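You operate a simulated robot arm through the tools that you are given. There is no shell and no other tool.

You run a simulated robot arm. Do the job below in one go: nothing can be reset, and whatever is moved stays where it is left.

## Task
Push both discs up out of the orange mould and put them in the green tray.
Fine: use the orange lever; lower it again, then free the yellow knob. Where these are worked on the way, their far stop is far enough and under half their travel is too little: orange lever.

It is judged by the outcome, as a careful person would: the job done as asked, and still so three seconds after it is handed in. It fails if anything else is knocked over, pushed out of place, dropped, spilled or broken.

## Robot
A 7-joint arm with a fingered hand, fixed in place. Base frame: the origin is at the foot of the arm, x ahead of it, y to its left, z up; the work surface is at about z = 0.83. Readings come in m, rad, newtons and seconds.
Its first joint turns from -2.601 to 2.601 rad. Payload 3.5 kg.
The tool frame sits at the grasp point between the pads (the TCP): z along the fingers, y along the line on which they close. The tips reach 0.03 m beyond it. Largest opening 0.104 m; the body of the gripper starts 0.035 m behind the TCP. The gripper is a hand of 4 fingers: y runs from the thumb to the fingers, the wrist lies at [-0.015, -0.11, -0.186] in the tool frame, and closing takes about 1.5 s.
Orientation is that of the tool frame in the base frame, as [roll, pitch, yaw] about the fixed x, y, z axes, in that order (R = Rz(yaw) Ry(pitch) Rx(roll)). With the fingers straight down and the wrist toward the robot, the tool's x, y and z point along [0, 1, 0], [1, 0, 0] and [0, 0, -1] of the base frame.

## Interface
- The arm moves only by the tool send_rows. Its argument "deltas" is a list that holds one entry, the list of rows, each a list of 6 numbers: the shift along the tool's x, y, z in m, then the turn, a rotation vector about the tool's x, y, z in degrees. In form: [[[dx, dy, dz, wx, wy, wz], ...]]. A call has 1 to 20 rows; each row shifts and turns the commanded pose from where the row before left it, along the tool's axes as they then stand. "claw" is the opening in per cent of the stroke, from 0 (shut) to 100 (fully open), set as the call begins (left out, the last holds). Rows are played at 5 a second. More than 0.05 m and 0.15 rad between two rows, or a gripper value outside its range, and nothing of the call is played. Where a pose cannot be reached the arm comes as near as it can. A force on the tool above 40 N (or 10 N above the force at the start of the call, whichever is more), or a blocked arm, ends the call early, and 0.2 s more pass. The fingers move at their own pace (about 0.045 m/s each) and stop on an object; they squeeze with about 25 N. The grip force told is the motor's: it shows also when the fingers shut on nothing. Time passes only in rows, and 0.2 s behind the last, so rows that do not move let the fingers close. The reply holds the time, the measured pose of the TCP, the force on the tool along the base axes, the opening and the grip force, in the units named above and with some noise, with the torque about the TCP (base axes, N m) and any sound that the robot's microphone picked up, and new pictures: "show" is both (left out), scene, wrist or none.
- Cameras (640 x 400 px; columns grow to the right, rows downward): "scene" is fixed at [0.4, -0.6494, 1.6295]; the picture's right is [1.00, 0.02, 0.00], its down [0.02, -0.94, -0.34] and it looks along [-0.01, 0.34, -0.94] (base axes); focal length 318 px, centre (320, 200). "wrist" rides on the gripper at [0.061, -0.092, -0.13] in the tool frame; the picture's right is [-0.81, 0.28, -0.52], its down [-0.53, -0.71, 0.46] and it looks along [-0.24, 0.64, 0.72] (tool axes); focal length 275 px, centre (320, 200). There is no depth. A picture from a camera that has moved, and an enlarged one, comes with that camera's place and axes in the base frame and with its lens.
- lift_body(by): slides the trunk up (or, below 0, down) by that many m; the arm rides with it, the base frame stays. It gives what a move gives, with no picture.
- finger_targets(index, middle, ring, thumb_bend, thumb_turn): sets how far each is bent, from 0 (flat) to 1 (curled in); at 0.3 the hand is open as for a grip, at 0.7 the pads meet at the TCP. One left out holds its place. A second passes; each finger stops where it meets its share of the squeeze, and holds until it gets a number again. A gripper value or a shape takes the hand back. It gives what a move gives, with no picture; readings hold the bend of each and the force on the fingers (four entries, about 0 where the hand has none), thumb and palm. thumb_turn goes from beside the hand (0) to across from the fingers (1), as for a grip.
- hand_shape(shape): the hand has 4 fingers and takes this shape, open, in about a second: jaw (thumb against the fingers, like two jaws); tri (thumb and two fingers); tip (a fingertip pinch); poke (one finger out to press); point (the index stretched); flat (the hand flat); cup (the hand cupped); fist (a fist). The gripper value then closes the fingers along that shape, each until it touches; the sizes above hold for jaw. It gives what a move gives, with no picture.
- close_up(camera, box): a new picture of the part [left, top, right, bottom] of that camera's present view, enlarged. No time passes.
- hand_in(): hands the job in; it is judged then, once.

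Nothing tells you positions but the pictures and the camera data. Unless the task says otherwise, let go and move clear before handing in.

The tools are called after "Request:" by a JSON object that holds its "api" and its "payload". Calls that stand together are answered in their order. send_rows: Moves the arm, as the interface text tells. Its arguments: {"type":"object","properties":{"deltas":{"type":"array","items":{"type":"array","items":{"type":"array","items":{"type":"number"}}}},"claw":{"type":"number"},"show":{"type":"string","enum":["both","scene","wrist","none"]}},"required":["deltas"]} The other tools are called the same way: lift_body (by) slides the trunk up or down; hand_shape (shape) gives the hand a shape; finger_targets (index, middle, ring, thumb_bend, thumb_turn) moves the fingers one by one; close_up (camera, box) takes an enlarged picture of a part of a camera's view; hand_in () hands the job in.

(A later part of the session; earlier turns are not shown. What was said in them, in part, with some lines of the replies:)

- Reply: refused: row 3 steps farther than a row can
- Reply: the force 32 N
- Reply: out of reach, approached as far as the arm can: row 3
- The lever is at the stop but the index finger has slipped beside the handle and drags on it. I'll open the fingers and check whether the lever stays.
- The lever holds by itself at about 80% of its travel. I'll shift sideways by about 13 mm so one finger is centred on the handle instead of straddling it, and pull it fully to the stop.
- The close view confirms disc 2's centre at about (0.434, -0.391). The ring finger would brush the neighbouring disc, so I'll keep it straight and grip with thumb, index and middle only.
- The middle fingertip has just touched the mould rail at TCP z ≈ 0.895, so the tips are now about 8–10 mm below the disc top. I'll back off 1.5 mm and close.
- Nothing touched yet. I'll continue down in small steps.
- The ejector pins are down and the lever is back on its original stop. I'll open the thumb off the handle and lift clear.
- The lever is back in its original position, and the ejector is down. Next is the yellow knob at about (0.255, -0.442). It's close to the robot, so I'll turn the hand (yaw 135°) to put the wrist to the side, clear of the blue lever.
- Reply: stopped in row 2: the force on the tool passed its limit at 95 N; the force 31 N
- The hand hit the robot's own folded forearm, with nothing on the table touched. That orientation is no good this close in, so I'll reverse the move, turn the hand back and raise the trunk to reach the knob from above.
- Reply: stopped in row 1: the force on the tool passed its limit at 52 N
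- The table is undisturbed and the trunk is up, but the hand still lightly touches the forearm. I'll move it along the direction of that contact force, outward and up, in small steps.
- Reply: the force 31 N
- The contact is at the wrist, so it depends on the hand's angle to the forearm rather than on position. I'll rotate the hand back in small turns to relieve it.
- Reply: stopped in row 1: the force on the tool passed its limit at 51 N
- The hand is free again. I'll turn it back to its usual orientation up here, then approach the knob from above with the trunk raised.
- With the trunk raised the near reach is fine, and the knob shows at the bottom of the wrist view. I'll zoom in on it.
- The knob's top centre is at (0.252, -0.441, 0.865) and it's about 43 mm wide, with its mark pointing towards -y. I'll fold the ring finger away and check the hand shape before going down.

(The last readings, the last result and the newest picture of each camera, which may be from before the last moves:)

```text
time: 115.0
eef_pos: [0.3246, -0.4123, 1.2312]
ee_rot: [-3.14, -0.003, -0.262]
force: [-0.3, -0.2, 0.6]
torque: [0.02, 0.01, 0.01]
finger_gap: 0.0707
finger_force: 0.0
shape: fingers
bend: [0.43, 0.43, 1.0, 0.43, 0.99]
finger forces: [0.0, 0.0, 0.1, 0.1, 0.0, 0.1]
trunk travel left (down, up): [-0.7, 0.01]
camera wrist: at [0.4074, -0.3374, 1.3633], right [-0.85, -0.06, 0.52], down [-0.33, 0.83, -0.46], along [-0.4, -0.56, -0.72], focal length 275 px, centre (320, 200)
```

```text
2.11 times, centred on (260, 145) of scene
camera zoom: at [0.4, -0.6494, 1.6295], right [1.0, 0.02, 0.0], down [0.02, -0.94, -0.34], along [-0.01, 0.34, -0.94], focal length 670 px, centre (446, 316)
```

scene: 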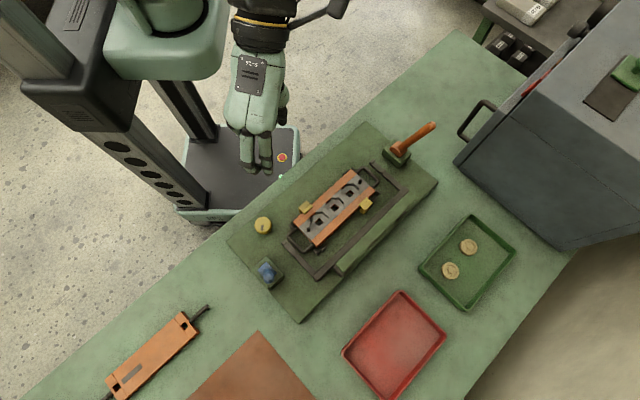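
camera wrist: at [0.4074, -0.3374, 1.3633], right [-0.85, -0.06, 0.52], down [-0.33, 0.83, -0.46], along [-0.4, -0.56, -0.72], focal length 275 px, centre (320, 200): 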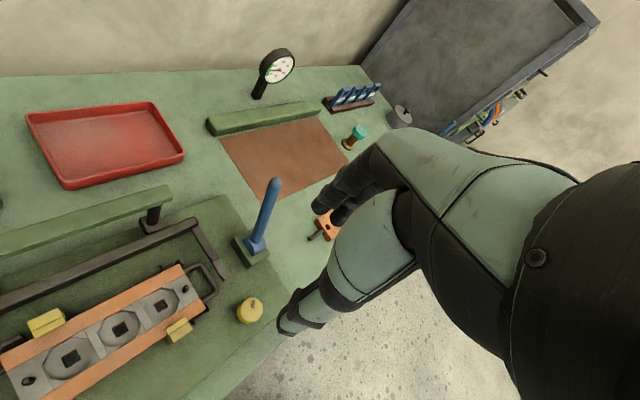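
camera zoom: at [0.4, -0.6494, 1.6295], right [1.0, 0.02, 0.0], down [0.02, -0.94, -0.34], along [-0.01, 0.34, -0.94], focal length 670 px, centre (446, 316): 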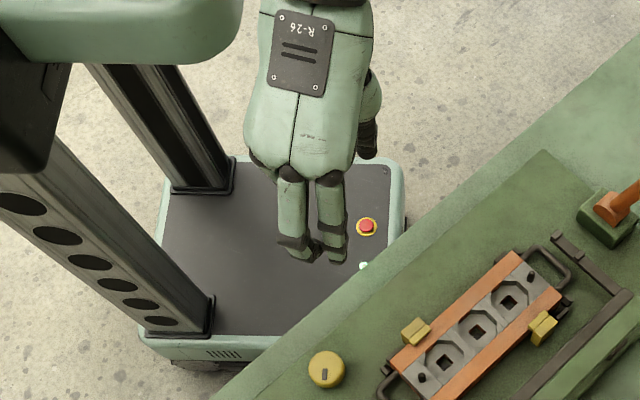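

Request:
{"api": "send_rows", "payload": {"deltas": [[[-0.0312, 0.0231, 0, 0, 0, 0], [-0.0313, 0.0232, 0, 0, 0, 0], [0, 0, 0.035, 0, 0, 0], [0, 0, 0.035, 0, 0, 0], [0, 0, 0.035, 0, 0, 0], [0, 0, 0.035, 0, 0, 0], [0, 0, 0.035, 0, 0, 0], [0, 0, 0.035, 0, 0, 0], [0, 0, 0.03, 0, 0, 0], [0, 0, 0, 0, 0, 0]]], "show": "both"}}

Request:
{"api": "close_up", "payload": {"camera": "scene", "box": [210, 150, 330, 290]}}

Request:
{"api": "close_up", "payload": {"camera": "wrist", "box": [200, 180, 380, 370]}}

```text
time: 117.2
eef_pos: [0.262, -0.4498, 0.992]
ee_rot: [3.139, -0.002, -0.261]
force: [0.2, -0.4, 0.4]
torque: [0.0, 0.0, -0.02]
finger_gap: 0.0707
finger_force: 0.0
shape: fingers
bend: [0.43, 0.43, 1.0, 0.43, 0.99]
finger forces: [0.1, 0.0, 0.0, 0.0, 0.1, 0.0]
out of reach, approached as far as the arm can: row 6, 7
trunk travel left (down, up): [-0.7, 0.01]
camera wrist: at [0.3435, -0.3746, 1.1238], right [-0.85, -0.06, 0.52], down [-0.33, 0.83, -0.46], along [-0.4, -0.56, -0.72], focal length 275 px, centre (320, 200)
```

scene: 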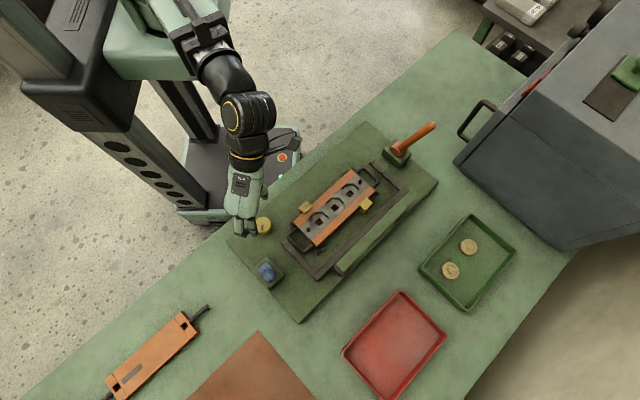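
wrist: 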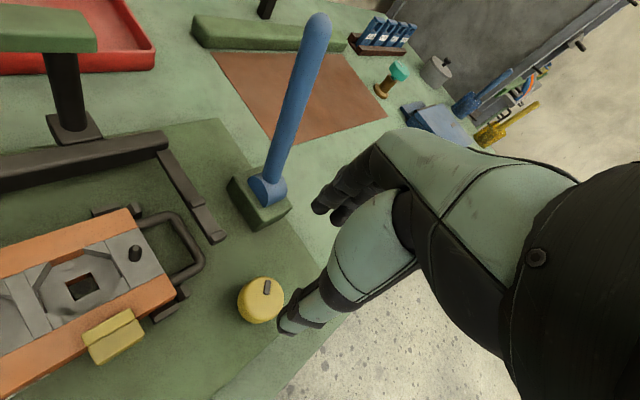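

```text
2.86 times, centred on (270, 220) of scene
camera zoom: at [0.4, -0.6494, 1.6295], right [1.0, 0.02, 0.0], down [0.02, -0.94, -0.34], along [-0.01, 0.34, -0.94], focal length 910 px, centre (463, 143)
```

zoom: 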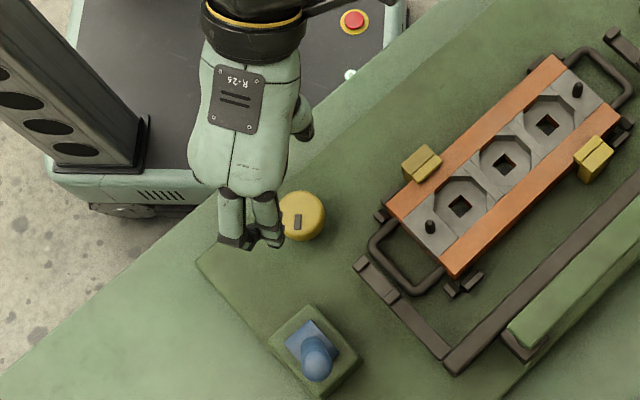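

```text
2.11 times, centred on (290, 275) of wrist
camera zoom: at [0.3435, -0.3746, 1.1238], right [-0.85, -0.06, 0.52], down [-0.33, 0.83, -0.46], along [-0.4, -0.56, -0.72], focal length 580 px, centre (383, 42)
```

zoom: 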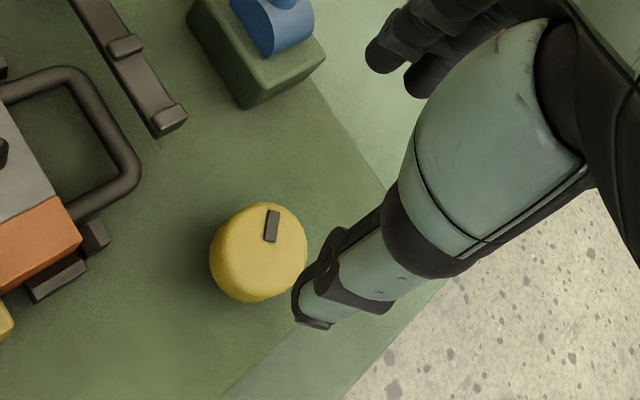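

The arm can't quite reach straight over the knob with this wrist direction; it ended about 1 cm outward. Turning the hand further clockwise moves the wrist out over the mould side, so I'll rise and try that.

Request:
{"api": "send_rows", "payload": {"deltas": [[[0, 0, -0.03, 0, 0, 0], [0, 0, -0.03, 0, 0, 0], [0, 0, 0, 0, 0, 5], [0, 0, 0, 0, 0, 7.5], [0, 0, 0, 0, 0, 7.5], [0, 0, 0, 0, 0, 7.5], [0, 0, 0, 0, 0, 7.5], [0, 0, 0, 0, 0, 7.5], [0, 0, 0, 0, 0, 0]]], "show": "both"}}

```text
time: 119.2
eef_pos: [0.2581, -0.4478, 1.0527]
ee_rot: [-3.141, -0.002, -1.003]
force: [0.2, -0.5, -0.6]
torque: [0.02, -0.02, 0.01]
finger_gap: 0.0708
finger_force: 0.1
shape: fingers
bend: [0.43, 0.43, 1.0, 0.43, 0.99]
finger forces: [0.0, 0.0, 0.1, 0.1, 0.0, 0.1]
trunk travel left (down, up): [-0.7, 0.01]
camera wrist: at [0.3682, -0.449, 1.1843], right [-0.67, 0.54, 0.52], down [0.32, 0.83, -0.46], along [-0.67, -0.14, -0.73], focal length 275 px, centre (320, 200)
```

scene: 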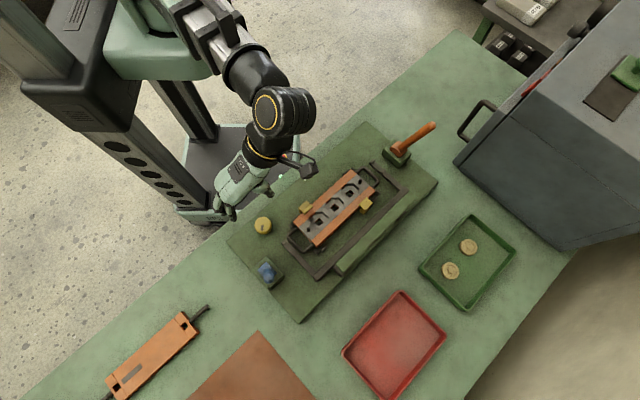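
wrist: 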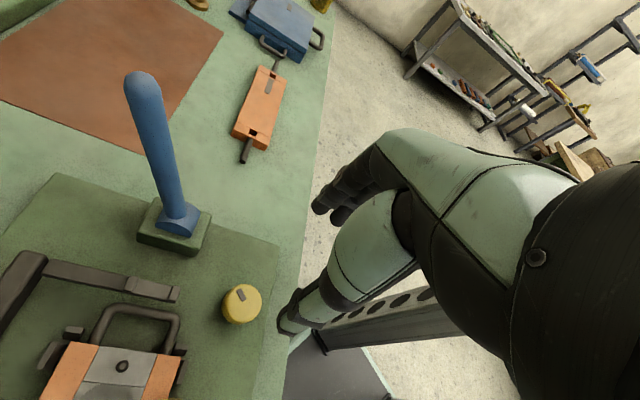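

This orientation works without trouble. I'll centre over the knob and descend to just above it.

Request:
{"api": "send_rows", "payload": {"deltas": [[[-0.009, 0.0011, 0, 0, 0, 0], [0, 0, 0.03, 0, 0, 0], [0, 0, 0.03, 0, 0, 0], [0, 0, 0.03, 0, 0, 0], [0, 0, 0.03, 0, 0, 0], [0, 0, 0.02, 0, 0, 0], [0, 0, 0, 0, 0, 0]]], "show": "both"}}

Request:
{"api": "close_up", "payload": {"camera": "scene", "box": [200, 160, 320, 290]}}

Request:
{"api": "close_up", "payload": {"camera": "wrist", "box": [200, 180, 380, 370]}}

```text
time: 120.8
eef_pos: [0.2555, -0.4418, 0.9117]
ee_rot: [-3.141, -0.002, -1.002]
force: [-0.5, 0.2, -0.8]
torque: [-0.01, 0.0, 0.04]
finger_gap: 0.0705
finger_force: 0.1
shape: fingers
bend: [0.43, 0.43, 1.0, 0.43, 0.99]
finger forces: [0.0, 0.1, 0.1, 0.0, 0.0, 0.1]
trunk travel left (down, up): [-0.7, 0.01]
camera wrist: at [0.3648, -0.442, 1.044], right [-0.67, 0.54, 0.52], down [0.31, 0.83, -0.46], along [-0.67, -0.14, -0.73], focal length 275 px, centre (320, 200)
```

scene: 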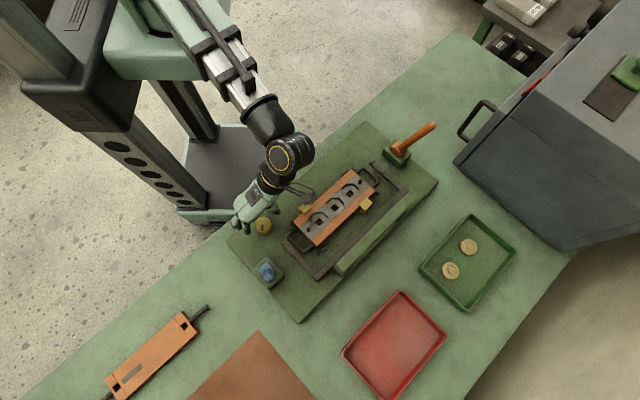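
wrist: 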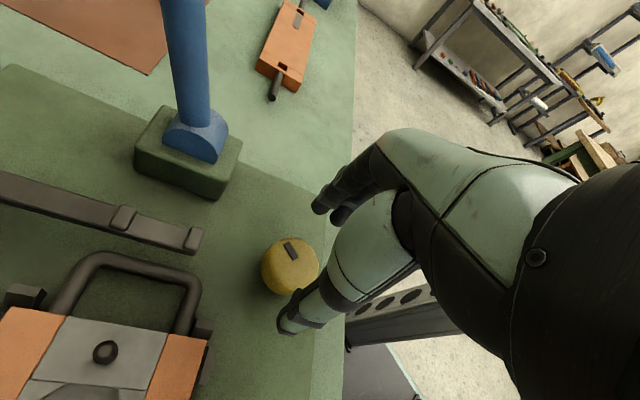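

```text
3.08 times, centred on (260, 225) of scene
camera zoom: at [0.4, -0.6494, 1.6295], right [1.0, 0.02, 0.0], down [0.02, -0.94, -0.34], along [-0.01, 0.34, -0.94], focal length 980 px, centre (505, 123)
```

zoom: 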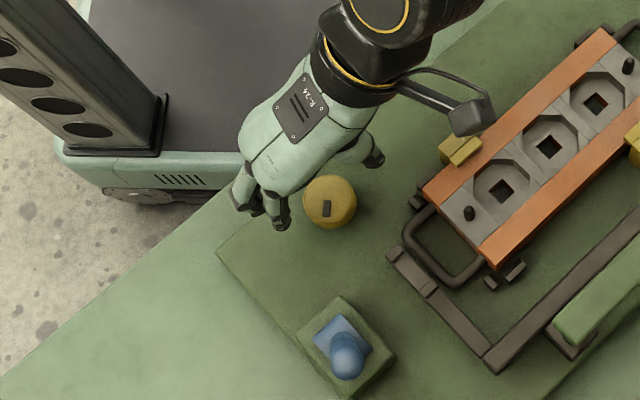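

```text
2.11 times, centred on (290, 275) of wrist
camera zoom: at [0.3648, -0.442, 1.044], right [-0.67, 0.54, 0.52], down [0.31, 0.83, -0.46], along [-0.67, -0.14, -0.73], focal length 580 px, centre (383, 42)
```

zoom: 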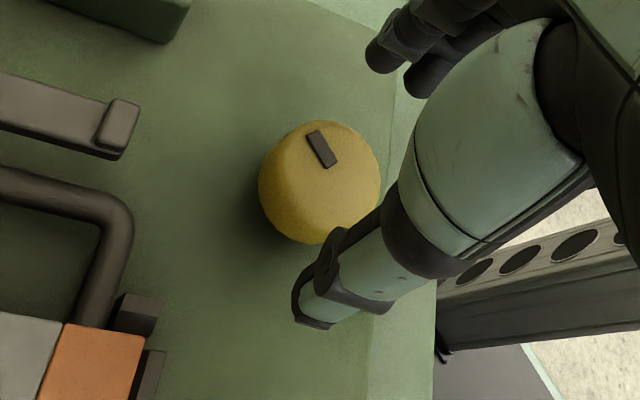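

The knob sits between the fingers in plan. I'll fine-centre by a few millimetres and lower to grip height.

Request:
{"api": "send_rows", "payload": {"deltas": [[[-0.003, 0.0028, 0, 0, 0, 0], [0, 0, 0.01, 0, 0, 0], [0, 0, 0.01, 0, 0, 0], [0, 0, 0.008, 0, 0, 0], [0, 0, 0, 0, 0, 0]]], "show": "none"}}

Request:
{"api": "close_up", "payload": {"camera": "wrist", "box": [200, 180, 380, 370]}}

Request:
{"api": "close_up", "payload": {"camera": "scene", "box": [220, 180, 300, 260]}}

```text
time: 122.0
eef_pos: [0.2503, -0.4407, 0.8844]
ee_rot: [-3.141, -0.001, -1.002]
force: [-0.6, -0.1, 0.3]
torque: [-0.01, -0.02, 0.0]
finger_gap: 0.0706
finger_force: 0.2
shape: fingers
bend: [0.43, 0.43, 1.0, 0.43, 0.99]
finger forces: [0.1, 0.0, 0.0, 0.0, 0.0, 0.1]
trunk travel left (down, up): [-0.7, 0.01]
```

```text
2.11 times, centred on (290, 275) of wrist
camera zoom: at [0.3589, -0.4411, 1.0161], right [-0.67, 0.54, 0.52], down [0.31, 0.83, -0.46], along [-0.67, -0.14, -0.73], focal length 580 px, centre (383, 42)
```

zoom: 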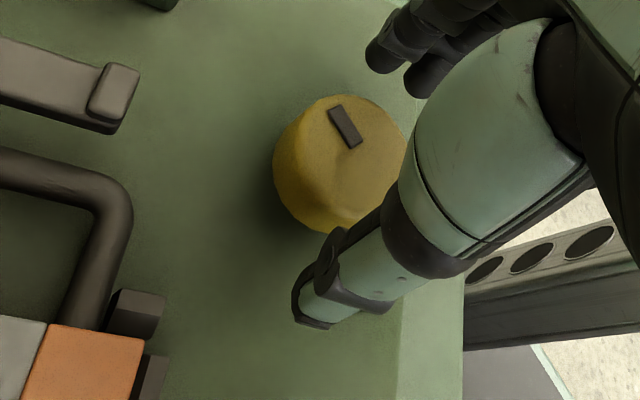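

```text
5.00 times, centred on (260, 220) of scene
camera zoom: at [0.4, -0.6494, 1.6295], right [1.0, 0.02, 0.0], down [0.02, -0.94, -0.34], along [-0.01, 0.34, -0.94], focal length 1592 px, centre (620, 100)
```

zoom: 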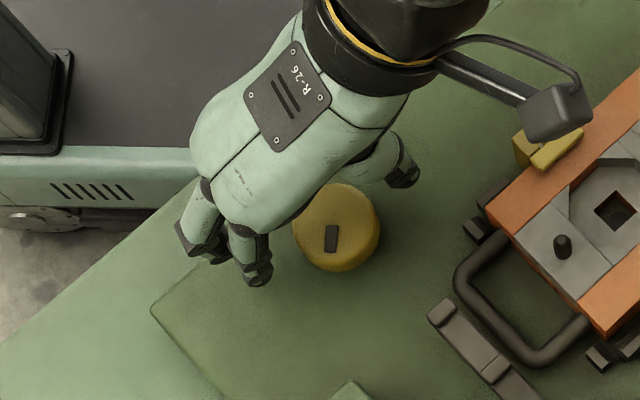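

Request:
{"api": "send_rows", "payload": {"deltas": [[[0, 0, 0.004, 0, 0, 0], [0, 0, 0.004, 0, 0, 0], [0, 0, 0.003, 0, 0, 0], [0, 0, 0, 0, 0, 0]]], "show": "none"}}

Request:
{"api": "finger_targets", "payload": {"index": 0.52, "middle": 0.52, "thumb_bend": 0.54}}

Request:
{"api": "close_up", "payload": {"camera": "wrist", "box": [200, 180, 380, 370]}}

Request:
{"api": "close_up", "payload": {"camera": "scene", "box": [220, 180, 300, 260]}}

```text
time: 123.0
eef_pos: [0.2498, -0.4409, 0.8735]
ee_rot: [3.141, -0.001, -1.001]
force: [0.3, -0.2, 0.4]
torque: [0.01, -0.02, 0.02]
finger_gap: 0.0703
finger_force: 0.1
shape: fingers
bend: [0.43, 0.43, 1.0, 0.43, 0.99]
finger forces: [0.0, 0.1, 0.0, 0.1, 0.1, 0.0]
trunk travel left (down, up): [-0.7, 0.01]
```

```text
time: 124.0
eef_pos: [0.249, -0.4408, 0.8746]
ee_rot: [-3.141, 0.0, -1.0]
force: [0.2, 0.4, -1.2]
torque: [0.0, 0.0, 0.0]
finger_gap: 0.0451
finger_force: 0.6
shape: fingers
bend: [0.52, 0.52, 1.0, 0.53, 1.0]
finger forces: [0.1, 0.1, 0.1, 0.1, 0.2, 0.1]
trunk travel left (down, up): [-0.7, 0.01]
```

```text
2.11 times, centred on (290, 275) of wrist
camera zoom: at [0.3591, -0.4414, 1.0057], right [-0.67, 0.54, 0.52], down [0.31, 0.83, -0.46], along [-0.67, -0.14, -0.73], focal length 580 px, centre (383, 42)
```

zoom: 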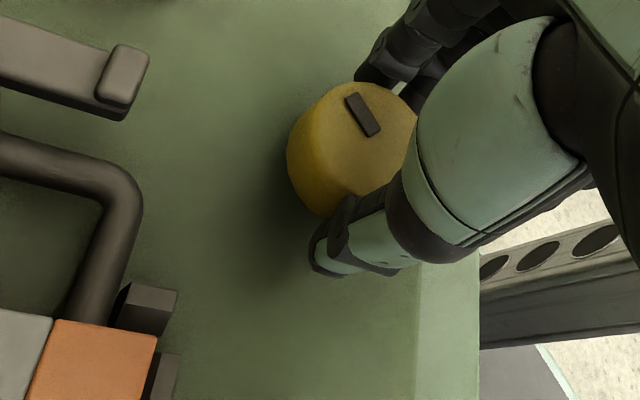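

```text
5.00 times, centred on (260, 220) of scene
camera zoom: at [0.4, -0.6494, 1.6295], right [1.0, 0.02, 0.0], down [0.02, -0.94, -0.34], along [-0.01, 0.34, -0.94], focal length 1592 px, centre (620, 100)
```

zoom: 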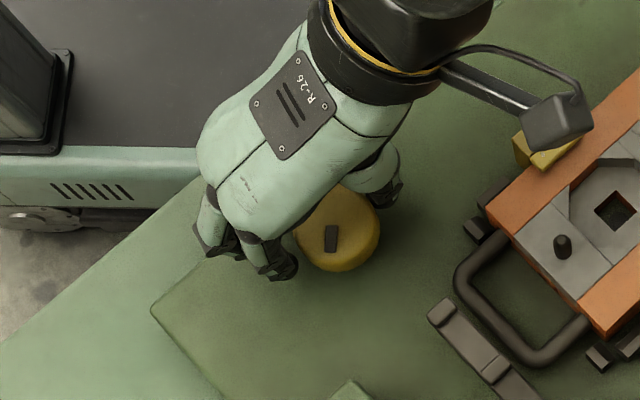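

The fingers close around the knob's sides. I'll squeeze now.

Request:
{"api": "finger_targets", "payload": {"index": 0.75, "middle": 0.75, "thumb_bend": 0.75}}

Request:
{"api": "close_up", "payload": {"camera": "wrist", "box": [200, 180, 380, 370]}}

```text
time: 125.0
eef_pos: [0.2491, -0.4413, 0.8739]
ee_rot: [-3.14, -0.002, -1.001]
force: [-7.6, -1.6, -4.0]
torque: [-0.08, 0.19, 0.02]
finger_gap: 0.0365
finger_force: 14.0
shape: fingers
bend: [0.57, 0.63, 1.0, 0.58, 1.0]
finger forces: [8.8, 8.3, 0.0, 0.0, 10.6, 0.0]
trunk travel left (down, up): [-0.7, 0.01]
```

```text
2.11 times, centred on (290, 275) of wrist
camera zoom: at [0.3584, -0.4417, 1.0056], right [-0.67, 0.54, 0.52], down [0.32, 0.83, -0.46], along [-0.67, -0.14, -0.73], focal length 580 px, centre (383, 42)
```

zoom: 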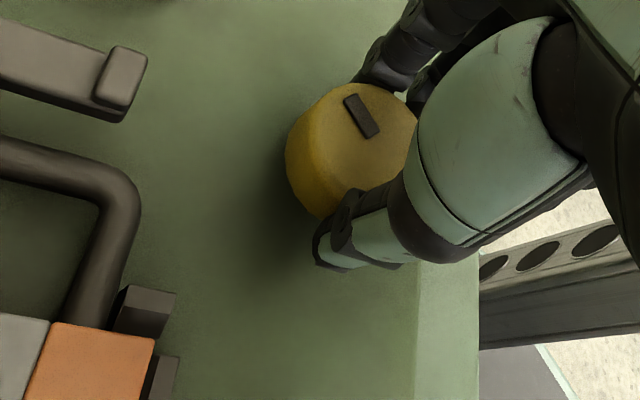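

The knob is gripped. I'll try a small counter-clockwise turn (9°) and read the torque.

Request:
{"api": "send_rows", "payload": {"deltas": [[[0, 0, 0, 0, 0, -3], [0, 0, 0, 0, 0, -3], [0, 0, 0, 0, 0, -3], [0, 0, 0, 0, 0, 0]]], "show": "none"}}

Request:
{"api": "close_up", "payload": {"camera": "wrist", "box": [200, 180, 380, 370]}}

Request:
{"api": "close_up", "payload": {"camera": "scene", "box": [220, 180, 380, 260]}}

```text
time: 126.0
eef_pos: [0.2471, -0.4407, 0.8742]
ee_rot: [3.141, -0.002, -0.845]
force: [-8.7, -3.8, -7.1]
torque: [-0.1, 0.17, -0.04]
finger_gap: 0.0359
finger_force: 14.1
shape: fingers
bend: [0.57, 0.63, 1.0, 0.58, 1.0]
finger forces: [9.5, 8.9, 0.0, 0.0, 9.5, 0.1]
trunk travel left (down, up): [-0.7, 0.01]
```

```text
2.11 times, centred on (290, 275) of wrist
camera zoom: at [0.3571, -0.4244, 1.006], right [-0.74, 0.42, 0.52], down [0.18, 0.87, -0.46], along [-0.64, -0.25, -0.73], focal length 580 px, centre (383, 42)
```

zoom: 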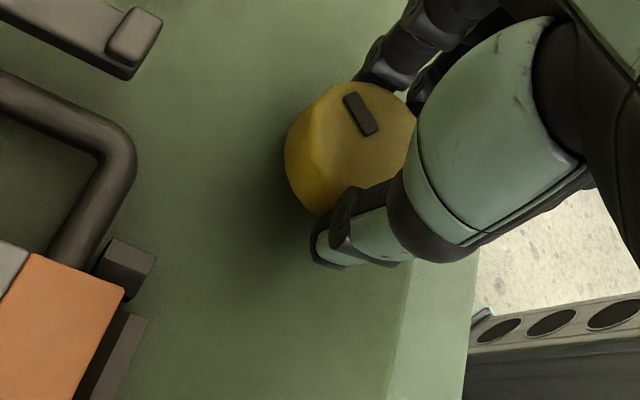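

```text
4.00 times, centred on (300, 220) of scene
camera zoom: at [0.4, -0.6494, 1.6295], right [1.0, 0.02, 0.0], down [0.02, -0.94, -0.34], along [-0.01, 0.34, -0.94], focal length 1274 px, centre (400, 120)
```

zoom: 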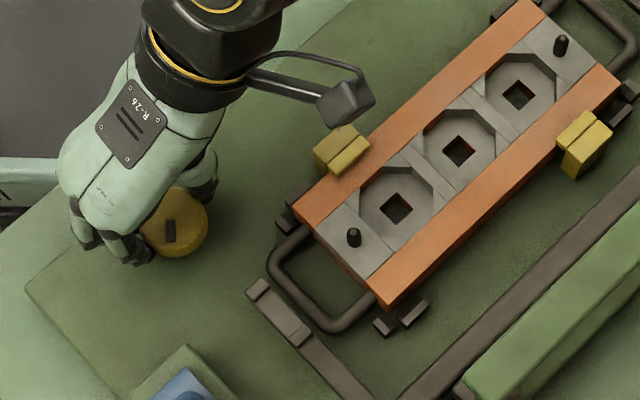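

The knob turns freely with the hand counter-clockwise. I'll continue turning and watch the yellow clamps.

Request:
{"api": "send_rows", "payload": {"deltas": [[[0, 0, 0, 0, 0, -4], [0, 0, 0, 0, 0, -4], [0, 0, 0, 0, 0, -4], [0, 0, 0, 0, 0, -4], [0, 0, 0, 0, 0, -4], [0, 0, 0, 0, 0, 0]]], "show": "none"}}

Request:
{"api": "close_up", "payload": {"camera": "wrist", "box": [200, 180, 380, 370]}}

Request:
{"api": "close_up", "payload": {"camera": "scene", "box": [220, 180, 380, 260]}}

```text
time: 127.4
eef_pos: [0.2484, -0.4412, 0.8736]
ee_rot: [3.14, -0.001, -0.495]
force: [-8.7, -10.2, -1.2]
torque: [-0.22, 0.25, -0.08]
finger_gap: 0.0361
finger_force: 14.4
shape: fingers
bend: [0.55, 0.62, 1.0, 0.59, 1.0]
finger forces: [11.1, 9.8, 0.1, 0.1, 8.4, 0.0]
trunk travel left (down, up): [-0.7, 0.01]
```

```text
2.11 times, centred on (290, 275) of wrist
camera zoom: at [0.3449, -0.3879, 1.0056], right [-0.84, 0.14, 0.52], down [-0.13, 0.88, -0.46], along [-0.52, -0.45, -0.72], focal length 580 px, centre (383, 42)
```

zoom: 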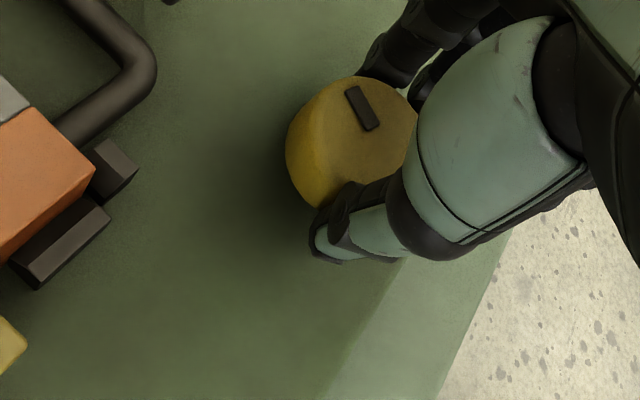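

```text
4.00 times, centred on (300, 220) of scene
camera zoom: at [0.4, -0.6494, 1.6295], right [1.0, 0.02, 0.0], down [0.02, -0.94, -0.34], along [-0.01, 0.34, -0.94], focal length 1274 px, centre (400, 120)
```

zoom: 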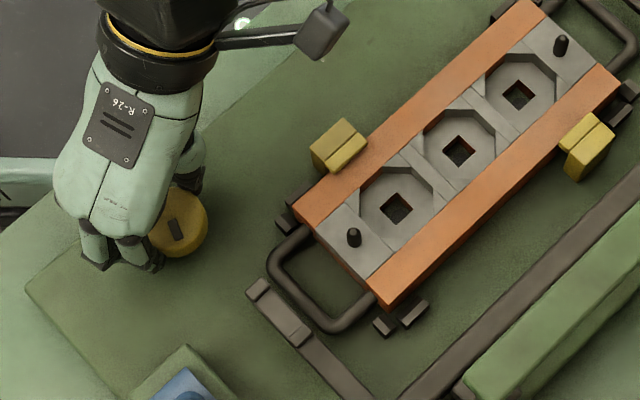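

Turning counter-clockwise makes both yellow clamps draw back from the mould, so this is the freeing direction. The arm is near its reach limit at this angle, so I'll let go, swing the open hand back and take another bite.

Request:
{"api": "finger_targets", "payload": {"index": 0.43, "middle": 0.43, "thumb_bend": 0.43}}

Request:
{"api": "send_rows", "payload": {"deltas": [[[0, 0, 0, 0, 0, 5], [0, 0, 0, 0, 0, 6], [0, 0, 0, 0, 0, 6], [0, 0, 0, 0, 0, 6], [0, 0, 0, 0, 0, 6], [0, 0, 0, 0, 0, 6], [0, 0, 0, 0, 0, 4], [0, 0, 0, 0, 0, 0]]], "show": "none"}}

Request:
{"api": "close_up", "payload": {"camera": "wrist", "box": [200, 180, 380, 370]}}

Request:
{"api": "close_up", "payload": {"camera": "scene", "box": [220, 180, 380, 260]}}

```text
time: 128.4
eef_pos: [0.2486, -0.4403, 0.8745]
ee_rot: [3.141, -0.002, -0.495]
force: [0.4, -0.8, -0.2]
torque: [0.0, 0.0, -0.02]
finger_gap: 0.0697
finger_force: 0.1
shape: fingers
bend: [0.43, 0.43, 1.0, 0.43, 0.99]
finger forces: [0.0, 0.0, 0.0, 0.1, 0.1, 0.0]
trunk travel left (down, up): [-0.7, 0.01]
```

```text
time: 130.2
eef_pos: [0.2482, -0.4412, 0.8733]
ee_rot: [-3.14, -0.002, -1.177]
force: [0.0, -0.4, 0.2]
torque: [-0.01, 0.08, -0.02]
finger_gap: 0.0695
finger_force: 0.1
shape: fingers
bend: [0.43, 0.43, 1.0, 0.43, 0.99]
finger forces: [0.0, 0.0, 0.0, 0.1, 0.0, 0.1]
trunk travel left (down, up): [-0.7, 0.01]
```

```text
2.11 times, centred on (290, 275) of wrist
camera zoom: at [0.3562, -0.46, 1.0057], right [-0.57, 0.64, 0.52], down [0.46, 0.76, -0.46], along [-0.69, -0.02, -0.73], focal length 580 px, centre (383, 42)
```

zoom: 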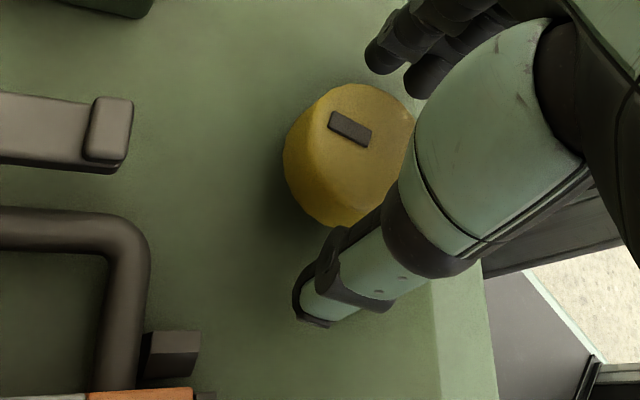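

```text
4.00 times, centred on (300, 220) of scene
camera zoom: at [0.4, -0.6494, 1.6295], right [1.0, 0.02, 0.0], down [0.02, -0.94, -0.34], along [-0.01, 0.34, -0.94], focal length 1274 px, centre (400, 120)
```

zoom: 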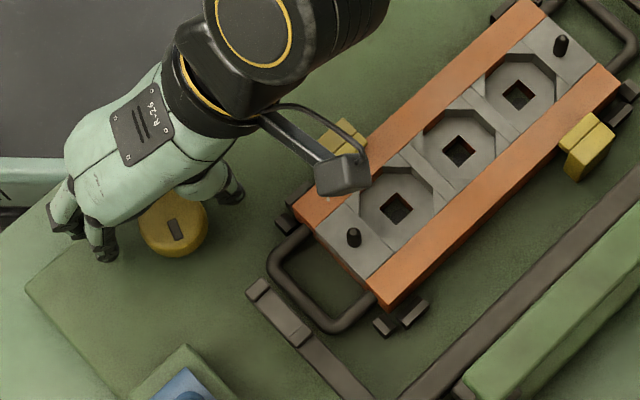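

The knob stayed turned and the hand is back for a second bite. I'll grip and turn another 39°.

Request:
{"api": "finger_targets", "payload": {"index": 0.75, "middle": 0.75, "thumb_bend": 0.75}}

Request:
{"api": "send_rows", "payload": {"deltas": [[[0, 0, 0, 0, 0, -4], [0, 0, 0, 0, 0, -4], [0, 0, 0, 0, 0, -4], [0, 0, 0, 0, 0, -4], [0, 0, 0, 0, 0, -4], [0, 0, 0, 0, 0, 0]]], "show": "none"}}

Request:
{"api": "close_up", "payload": {"camera": "wrist", "box": [200, 180, 380, 370]}}

Request:
{"api": "close_up", "payload": {"camera": "scene", "box": [220, 180, 380, 260]}}

```text
time: 131.2
eef_pos: [0.2488, -0.4401, 0.8752]
ee_rot: [3.142, -0.003, -1.178]
force: [-3.9, 2.0, -3.7]
torque: [0.03, 0.1, -0.02]
finger_gap: 0.0362
finger_force: 15.3
shape: fingers
bend: [0.58, 0.63, 1.0, 0.57, 1.0]
finger forces: [8.4, 8.0, 0.0, 0.0, 13.9, 0.0]
trunk travel left (down, up): [-0.7, 0.01]
```

```text
time: 132.6
eef_pos: [0.2479, -0.4416, 0.873]
ee_rot: [-3.141, -0.002, -0.829]
force: [-11.3, -1.3, -2.6]
torque: [-0.03, 0.26, -0.06]
finger_gap: 0.0358
finger_force: 15.9
shape: fingers
bend: [0.57, 0.63, 1.0, 0.59, 1.0]
finger forces: [10.1, 10.6, 0.0, 0.0, 11.3, 0.1]
trunk travel left (down, up): [-0.7, 0.01]
```

```text
2.11 times, centred on (290, 275) of wrist
camera zoom: at [0.3565, -0.4226, 1.0056], right [-0.75, 0.41, 0.52], down [0.16, 0.87, -0.46], along [-0.64, -0.26, -0.73], focal length 580 px, centre (383, 42)
```

zoom: 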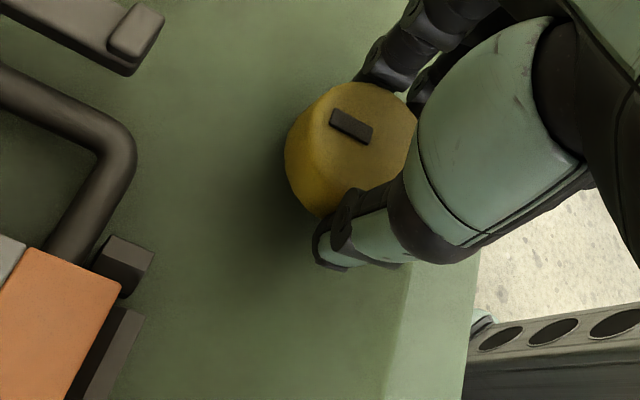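

```text
4.00 times, centred on (300, 220) of scene
camera zoom: at [0.4, -0.6494, 1.6295], right [1.0, 0.02, 0.0], down [0.02, -0.94, -0.34], along [-0.01, 0.34, -0.94], focal length 1274 px, centre (400, 120)
```

zoom: 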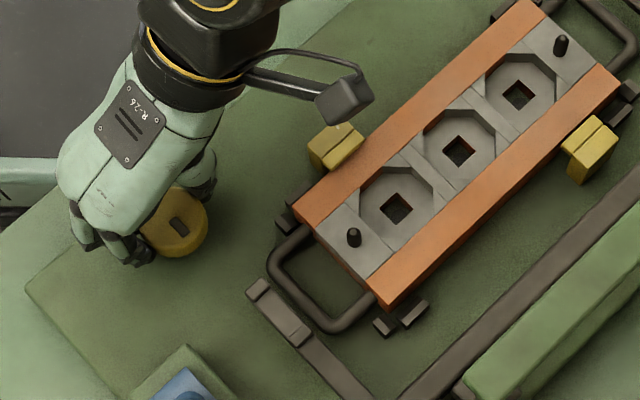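

The clamps keep drawing back. I'll continue turning.

Request:
{"api": "send_rows", "payload": {"deltas": [[[0, 0, 0, 0, 0, -4], [0, 0, 0, 0, 0, -4], [0, 0, 0, 0, 0, -4], [0, 0, 0, 0, 0, -4], [0, 0, 0, 0, 0, -4], [0, 0, 0, 0, 0, 0]]], "show": "none"}}

Request:
{"api": "close_up", "payload": {"camera": "wrist", "box": [200, 180, 380, 370]}}

Request:
{"api": "close_up", "payload": {"camera": "scene", "box": [220, 180, 380, 260]}}

```text
time: 134.0
eef_pos: [0.2479, -0.4407, 0.8731]
ee_rot: [-3.141, -0.001, -0.478]
force: [-10.3, -8.5, 3.1]
torque: [-0.27, 0.29, -0.08]
finger_gap: 0.0358
finger_force: 16.4
shape: fingers
bend: [0.56, 0.62, 1.0, 0.6, 1.0]
finger forces: [11.6, 11.7, 0.0, 0.0, 10.3, 0.0]
trunk travel left (down, up): [-0.7, 0.01]
```

```text
2.11 times, centred on (290, 275) of wrist
camera zoom: at [0.3439, -0.3862, 1.0053], right [-0.85, 0.13, 0.52], down [-0.14, 0.88, -0.46], along [-0.51, -0.46, -0.72], focal length 580 px, centre (383, 42)
```

zoom: 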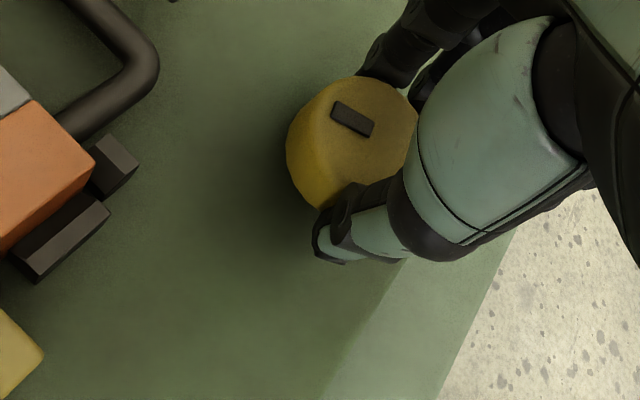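

```text
4.00 times, centred on (300, 220) of scene
camera zoom: at [0.4, -0.6494, 1.6295], right [1.0, 0.02, 0.0], down [0.02, -0.94, -0.34], along [-0.01, 0.34, -0.94], focal length 1274 px, centre (400, 120)
```

zoom: 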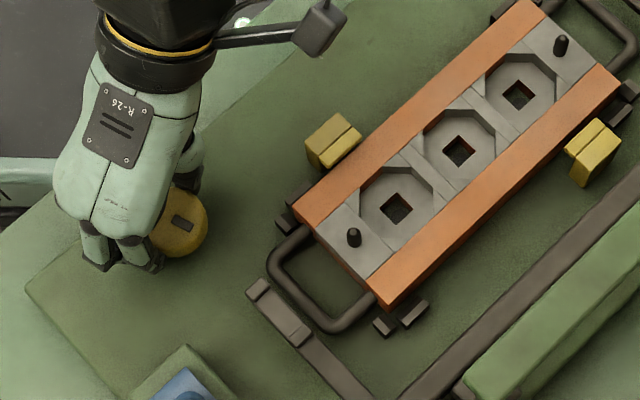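

About 69° turned, and the clamps now clear the rail. I'll take another bite to reach the knob's far stop.

Request:
{"api": "finger_targets", "payload": {"index": 0.43, "middle": 0.43, "thumb_bend": 0.43}}

Request:
{"api": "send_rows", "payload": {"deltas": [[[0, 0, 0, 0, 0, 5], [0, 0, 0, 0, 0, 6], [0, 0, 0, 0, 0, 6], [0, 0, 0, 0, 0, 6], [0, 0, 0, 0, 0, 6], [0, 0, 0, 0, 0, 6], [0, 0, 0, 0, 0, 5], [0, 0, 0, 0, 0, 0]]], "show": "none"}}

Request:
{"api": "finger_targets", "payload": {"index": 0.75, "middle": 0.75, "thumb_bend": 0.75}}

Request:
{"api": "send_rows", "payload": {"deltas": [[[0, 0, 0, 0, 0, -3], [0, 0, 0, 0, 0, -3], [0, 0, 0, 0, 0, -3], [0, 0, 0, 0, 0, -3], [0, 0, 0, 0, 0, 0]]], "show": "none"}}

Request:
{"api": "close_up", "payload": {"camera": "wrist", "box": [200, 180, 380, 370]}}

Request:
{"api": "close_up", "payload": {"camera": "scene", "box": [220, 180, 380, 260]}}

```text
time: 135.0
eef_pos: [0.2492, -0.4414, 0.873]
ee_rot: [-3.141, -0.001, -0.478]
force: [0.4, -0.3, 0.2]
torque: [-0.01, 0.0, -0.01]
finger_gap: 0.0694
finger_force: 0.0
shape: fingers
bend: [0.43, 0.43, 1.0, 0.43, 0.99]
finger forces: [0.1, 0.0, 0.1, 0.0, 0.0, 0.1]
trunk travel left (down, up): [-0.7, 0.01]
```

```text
time: 136.8
eef_pos: [0.2488, -0.4408, 0.8736]
ee_rot: [3.141, -0.002, -1.177]
force: [0.3, 0.5, 0.2]
torque: [0.01, 0.0, 0.05]
finger_gap: 0.0693
finger_force: 0.1
shape: fingers
bend: [0.43, 0.43, 1.0, 0.43, 0.99]
finger forces: [0.0, 0.0, 0.1, 0.1, 0.0, 0.1]
trunk travel left (down, up): [-0.7, 0.01]
```

```text
time: 137.8
eef_pos: [0.2482, -0.4402, 0.8732]
ee_rot: [-3.141, -0.001, -1.175]
force: [-4.1, 1.7, -4.2]
torque: [-0.04, 0.1, 0.01]
finger_gap: 0.0364
finger_force: 15.2
shape: fingers
bend: [0.58, 0.63, 1.0, 0.57, 1.0]
finger forces: [8.4, 8.1, 0.0, 0.1, 14.2, 0.0]
trunk travel left (down, up): [-0.7, 0.01]
```

```text
time: 139.0
eef_pos: [0.2477, -0.442, 0.8732]
ee_rot: [-3.141, -0.003, -0.967]
force: [-7.2, -2.1, -4.0]
torque: [-0.08, 0.24, -0.07]
finger_gap: 0.036
finger_force: 15.0
shape: fingers
bend: [0.57, 0.63, 1.0, 0.58, 1.0]
finger forces: [9.9, 9.6, 0.0, 0.1, 12.1, 0.0]
trunk travel left (down, up): [-0.7, 0.01]
```

```text
2.11 times, centred on (290, 275) of wrist
camera zoom: at [0.358, -0.4377, 1.0054], right [-0.69, 0.51, 0.52], down [0.28, 0.84, -0.46], along [-0.67, -0.17, -0.73], focal length 580 px, centre (383, 42)
```

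zoom: 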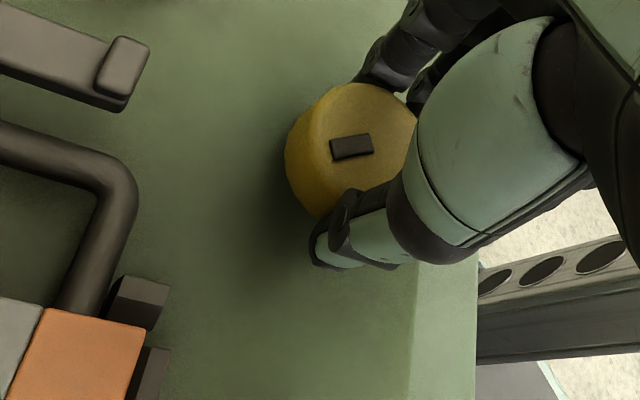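

```text
4.00 times, centred on (300, 220) of scene
camera zoom: at [0.4, -0.6494, 1.6295], right [1.0, 0.02, 0.0], down [0.02, -0.94, -0.34], along [-0.01, 0.34, -0.94], focal length 1274 px, centre (400, 120)
```

zoom: 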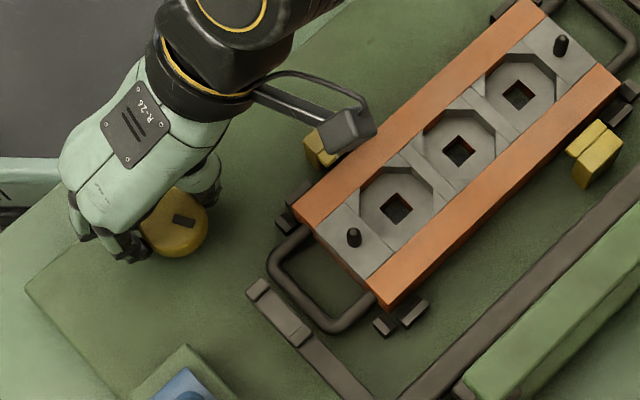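

Turned about 80° now. I'll continue until it meets the stop.

Request:
{"api": "send_rows", "payload": {"deltas": [[[0, 0, 0, 0, 0, -3], [0, 0, 0, 0, 0, -3], [0, 0, 0, 0, 0, -3], [0, 0, 0, 0, 0, 0]]], "show": "none"}}

Request:
{"api": "close_up", "payload": {"camera": "wrist", "box": [200, 180, 380, 370]}}

Request:
{"api": "send_rows", "payload": {"deltas": [[[0, 0, 0, 0, 0, -3], [0, 0, 0, 0, 0, -3], [0, 0, 0, 0, 0, -3], [0, 0, 0, 0, 0, 0]]], "show": "none"}}

Request:
{"api": "close_up", "payload": {"camera": "wrist", "box": [200, 180, 380, 370]}}

Request:
{"api": "close_up", "payload": {"camera": "scene", "box": [220, 180, 380, 260]}}

```text
time: 140.0
eef_pos: [0.2489, -0.4421, 0.8755]
ee_rot: [3.141, -0.001, -0.811]
force: [-8.9, -2.9, -3.7]
torque: [-0.09, 0.23, -0.04]
finger_gap: 0.0363
finger_force: 15.9
shape: fingers
bend: [0.57, 0.63, 1.0, 0.59, 1.0]
finger forces: [10.3, 10.1, 0.0, 0.0, 11.1, 0.1]
trunk travel left (down, up): [-0.7, 0.01]
```

```text
2.11 times, centred on (290, 275) of wrist
camera zoom: at [0.3564, -0.421, 1.0054], right [-0.76, 0.4, 0.52], down [0.15, 0.88, -0.46], along [-0.63, -0.27, -0.73], focal length 580 px, centre (383, 42)
```

zoom: 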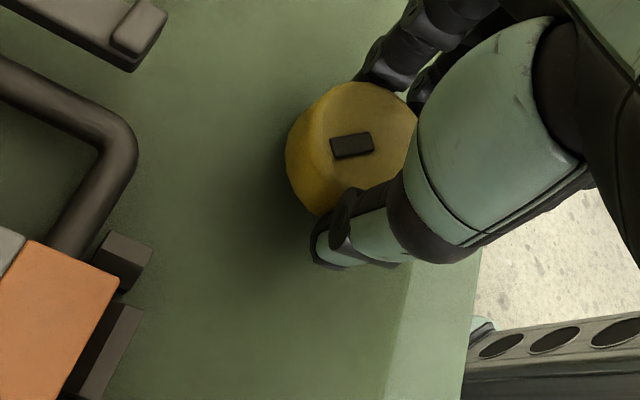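

```text
time: 141.0
eef_pos: [0.2479, -0.4423, 0.8739]
ee_rot: [3.141, -0.002, -0.651]
force: [-8.1, -4.7, -8.1]
torque: [-0.11, 0.23, -0.14]
finger_gap: 0.0361
finger_force: 14.9
shape: fingers
bend: [0.57, 0.63, 1.0, 0.59, 1.0]
finger forces: [10.6, 9.5, 0.1, 0.0, 10.6, 0.0]
trunk travel left (down, up): [-0.7, 0.01]
```

```text
2.11 times, centred on (290, 275) of wrist
camera zoom: at [0.3517, -0.4041, 1.0058], right [-0.81, 0.27, 0.52], down [0.01, 0.89, -0.46], along [-0.58, -0.36, -0.73], focal length 580 px, centre (383, 42)
```

zoom: 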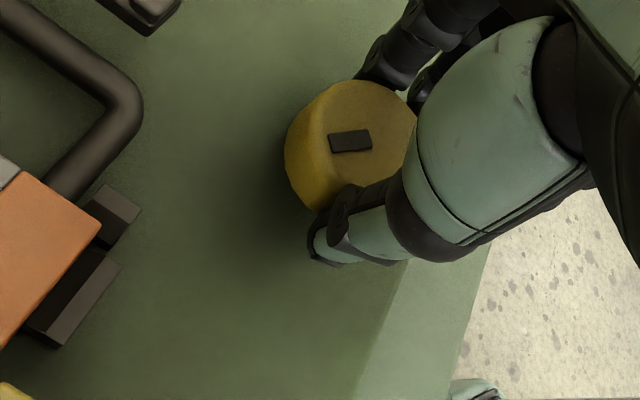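

```text
4.00 times, centred on (300, 220) of scene
camera zoom: at [0.4, -0.6494, 1.6295], right [1.0, 0.02, 0.0], down [0.02, -0.94, -0.34], along [-0.01, 0.34, -0.94], focal length 1274 px, centre (400, 120)
```

zoom: 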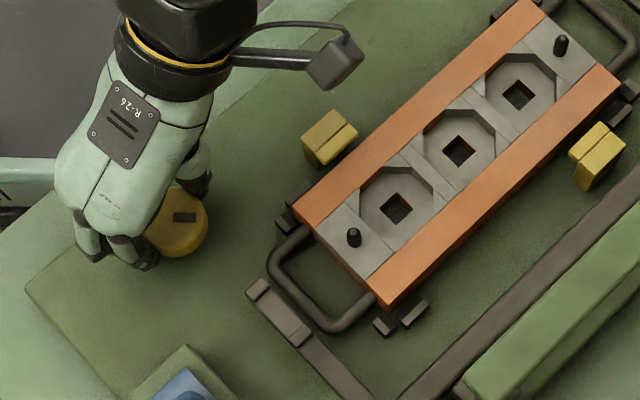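

The torque has stepped up and the mark now points along +x, about 90° from where it started, so that looks like the stop. I'll nudge slightly further to confirm.

Request:
{"api": "send_rows", "payload": {"deltas": [[[0, 0, 0, 0, 0, -2], [0, 0, 0, 0, 0, -2], [0, 0, 0, 0, 0, 0]]], "show": "none"}}

Request:
{"api": "close_up", "payload": {"camera": "scene", "box": [220, 180, 380, 260]}}

Request:
{"api": "close_up", "payload": {"camera": "wrist", "box": [200, 180, 380, 370]}}

```text
time: 141.8
eef_pos: [0.248, -0.4397, 0.8745]
ee_rot: [-3.141, -0.002, -0.584]
force: [-10.4, -4.1, -7.7]
torque: [-0.09, 0.33, -0.25]
finger_gap: 0.0358
finger_force: 16.4
shape: fingers
bend: [0.56, 0.63, 1.0, 0.59, 1.0]
finger forces: [11.0, 10.5, 0.0, 0.0, 10.3, 0.1]
trunk travel left (down, up): [-0.7, 0.01]
```

```text
4.00 times, centred on (300, 220) of scene
camera zoom: at [0.4, -0.6494, 1.6295], right [1.0, 0.02, 0.0], down [0.02, -0.94, -0.34], along [-0.01, 0.34, -0.94], focal length 1274 px, centre (400, 120)
```

zoom: 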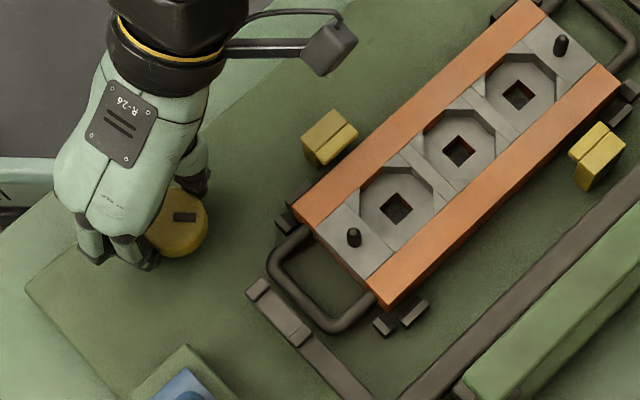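

```text
2.11 times, centred on (290, 275) of wrist
camera zoom: at [0.3489, -0.3965, 1.0058], right [-0.83, 0.22, 0.52], down [-0.05, 0.89, -0.46], along [-0.56, -0.4, -0.73], focal length 580 px, centre (383, 42)
```

zoom: 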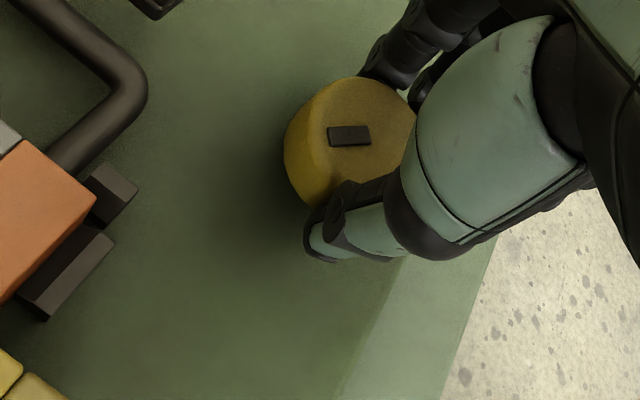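

The mark didn't move while the torque rose to 0.25 N·m, so the knob is on its stop and the clamps are open. I'll let go and lift straight up.

Request:
{"api": "finger_targets", "payload": {"index": 0.4, "middle": 0.4, "thumb_bend": 0.4}}

Request:
{"api": "send_rows", "payload": {"deltas": [[[0, 0, -0.01, 0, 0, 0], [0, 0, -0.02, 0, 0, 0], [0, 0, -0.03, 0, 0, 0], [0, 0, -0.03, 0, 0, 0], [0, 0, -0.03, 0, 0, 0], [0, 0, -0.03, 0, 0, 0], [0, 0, -0.04, 0, 0, 0], [0, 0, -0.04, 0, 0, 0], [0, 0, -0.04, 0, 0, 0], [0, 0, -0.04, 0, 0, 0], [0, 0, 0, 0, 0, 0]]], "show": "both"}}

Request:
{"api": "close_up", "payload": {"camera": "scene", "box": [220, 100, 460, 320]}}

```text
time: 142.8
eef_pos: [0.2483, -0.4411, 0.8742]
ee_rot: [3.141, -0.002, -0.583]
force: [0.0, -0.9, -0.3]
torque: [0.01, 0.0, -0.02]
finger_gap: 0.0773
finger_force: 0.0
shape: fingers
bend: [0.4, 0.4, 1.0, 0.4, 0.99]
finger forces: [0.0, 0.1, 0.0, 0.1, 0.1, 0.0]
trunk travel left (down, up): [-0.7, 0.01]
```

```text
time: 145.2
eef_pos: [0.2488, -0.4397, 1.1866]
ee_rot: [3.141, -0.002, -0.583]
force: [0.4, 0.0, -0.1]
torque: [-0.01, 0.0, 0.01]
finger_gap: 0.0775
finger_force: 0.0
shape: fingers
bend: [0.4, 0.4, 1.0, 0.4, 0.99]
finger forces: [0.1, 0.0, 0.0, 0.0, 0.0, 0.0]
trunk travel left (down, up): [-0.7, 0.01]
camera wrist: at [0.3499, -0.3953, 1.318], right [-0.83, 0.22, 0.52], down [-0.05, 0.89, -0.46], along [-0.56, -0.4, -0.72], focal length 275 px, centre (320, 200)
```

scene: 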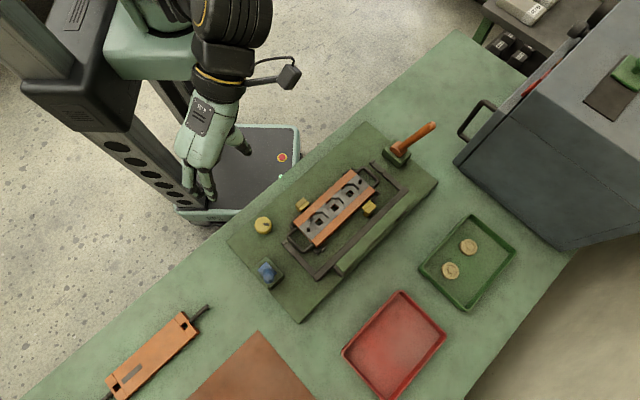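
wrist: 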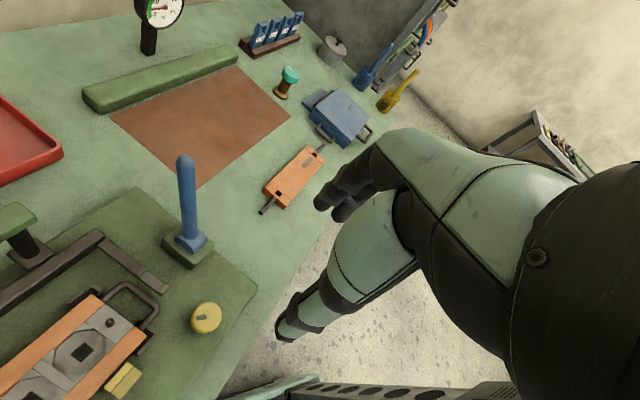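

```text
1.82 times, centred on (340, 210) of scene
camera zoom: at [0.4, -0.6494, 1.6295], right [1.0, 0.02, 0.0], down [0.02, -0.94, -0.34], along [-0.01, 0.34, -0.94], focal length 579 px, centre (284, 182)
```

zoom: 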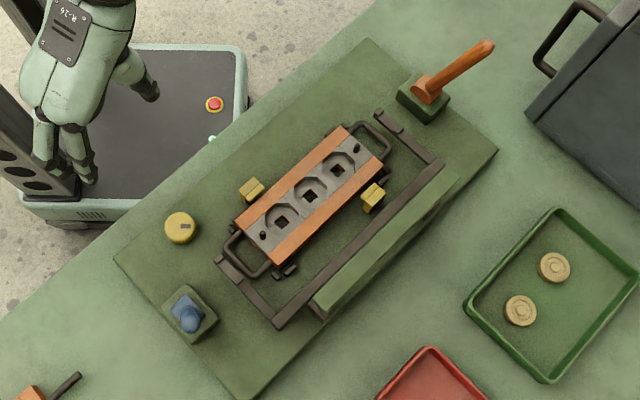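

Everything looks in place: both discs are in the green tray, the lever is down and the clamps are open. I'll do a last detailed check of the lever and the knob against the start pictures.

Request:
{"api": "close_up", "payload": {"camera": "scene", "box": [370, 100, 450, 170]}}

Request:
{"api": "close_up", "payload": {"camera": "scene", "box": [235, 200, 315, 290]}}

Request:
{"api": "close_up", "payload": {"camera": "scene", "box": [390, 190, 530, 330]}}

```text
5.71 times, centred on (410, 135) of scene
camera zoom: at [0.4, -0.6494, 1.6295], right [1.0, 0.02, 0.0], down [0.02, -0.94, -0.34], along [-0.01, 0.34, -0.94], focal length 1820 px, centre (-194, 571)
```

zoom: 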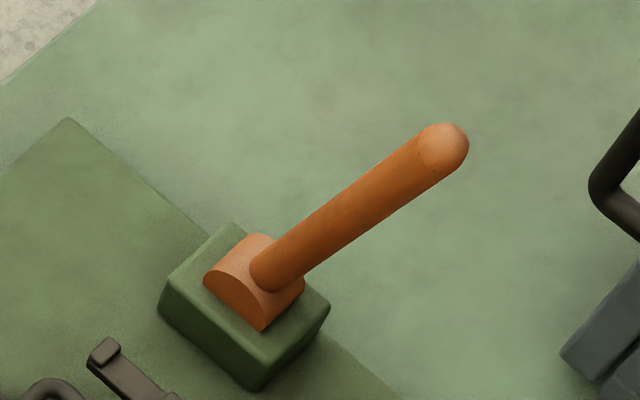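

```text
4.44 times, centred on (275, 245) of scene
camera zoom: at [0.4, -0.6494, 1.6295], right [1.0, 0.02, 0.0], down [0.02, -0.94, -0.34], along [-0.01, 0.34, -0.94], focal length 1415 px, centre (520, 0)
```

zoom: 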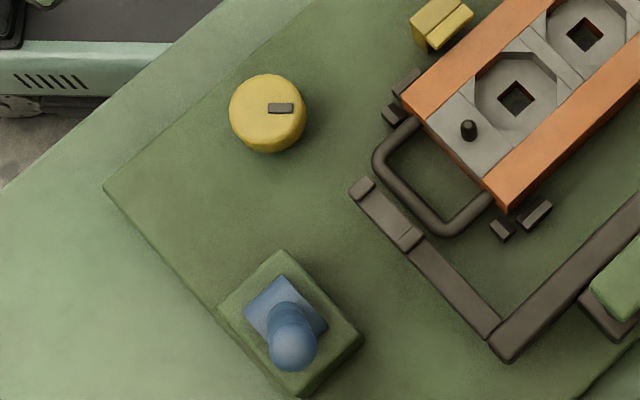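

```text
2.86 times, centred on (460, 260) of scene
camera zoom: at [0.4, -0.6494, 1.6295], right [1.0, 0.02, 0.0], down [0.02, -0.94, -0.34], along [-0.01, 0.34, -0.94], focal length 910 px, centre (-80, 29)
```

zoom: 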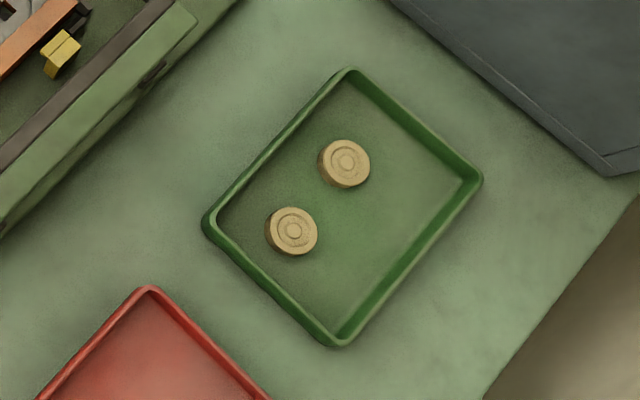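

The lever stands exactly where it started, both discs lie flat in the green tray, the knob is turned 90° with the clamps open, and the blue lever and trays look unmoved. The hand is open and clear, so I'm handing in.

Request:
{"api": "hand_in", "payload": {}}

```text
The job is handed in.
```

I pushed both discs up out of the orange mould with the orange lever and put them in the green tray, where they lie flat. I've handed the job in.

- **Orange lever:** I pulled it to its far stop to raise the discs. With both discs out, I pushed it back to the position it started in.
- **Yellow knob:** I turned it about 90° counter-clockwise until it met its stop. Both yellow clamps have drawn back from the mould.
- **Mould:** It shifted about 1 mm within its fixture while I was gripping the discs.
- **Self-contact:** On the way to the knob, the hand pressed against the robot's own forearm and the arm stopped twice on its force limit. Nothing on the table was touched.
- **Trunk:** I raised it 0.15 m to reach the knob and left it up.

The blue lever and the red tray look unmoved in the last pictures, and the hand is open and clear.
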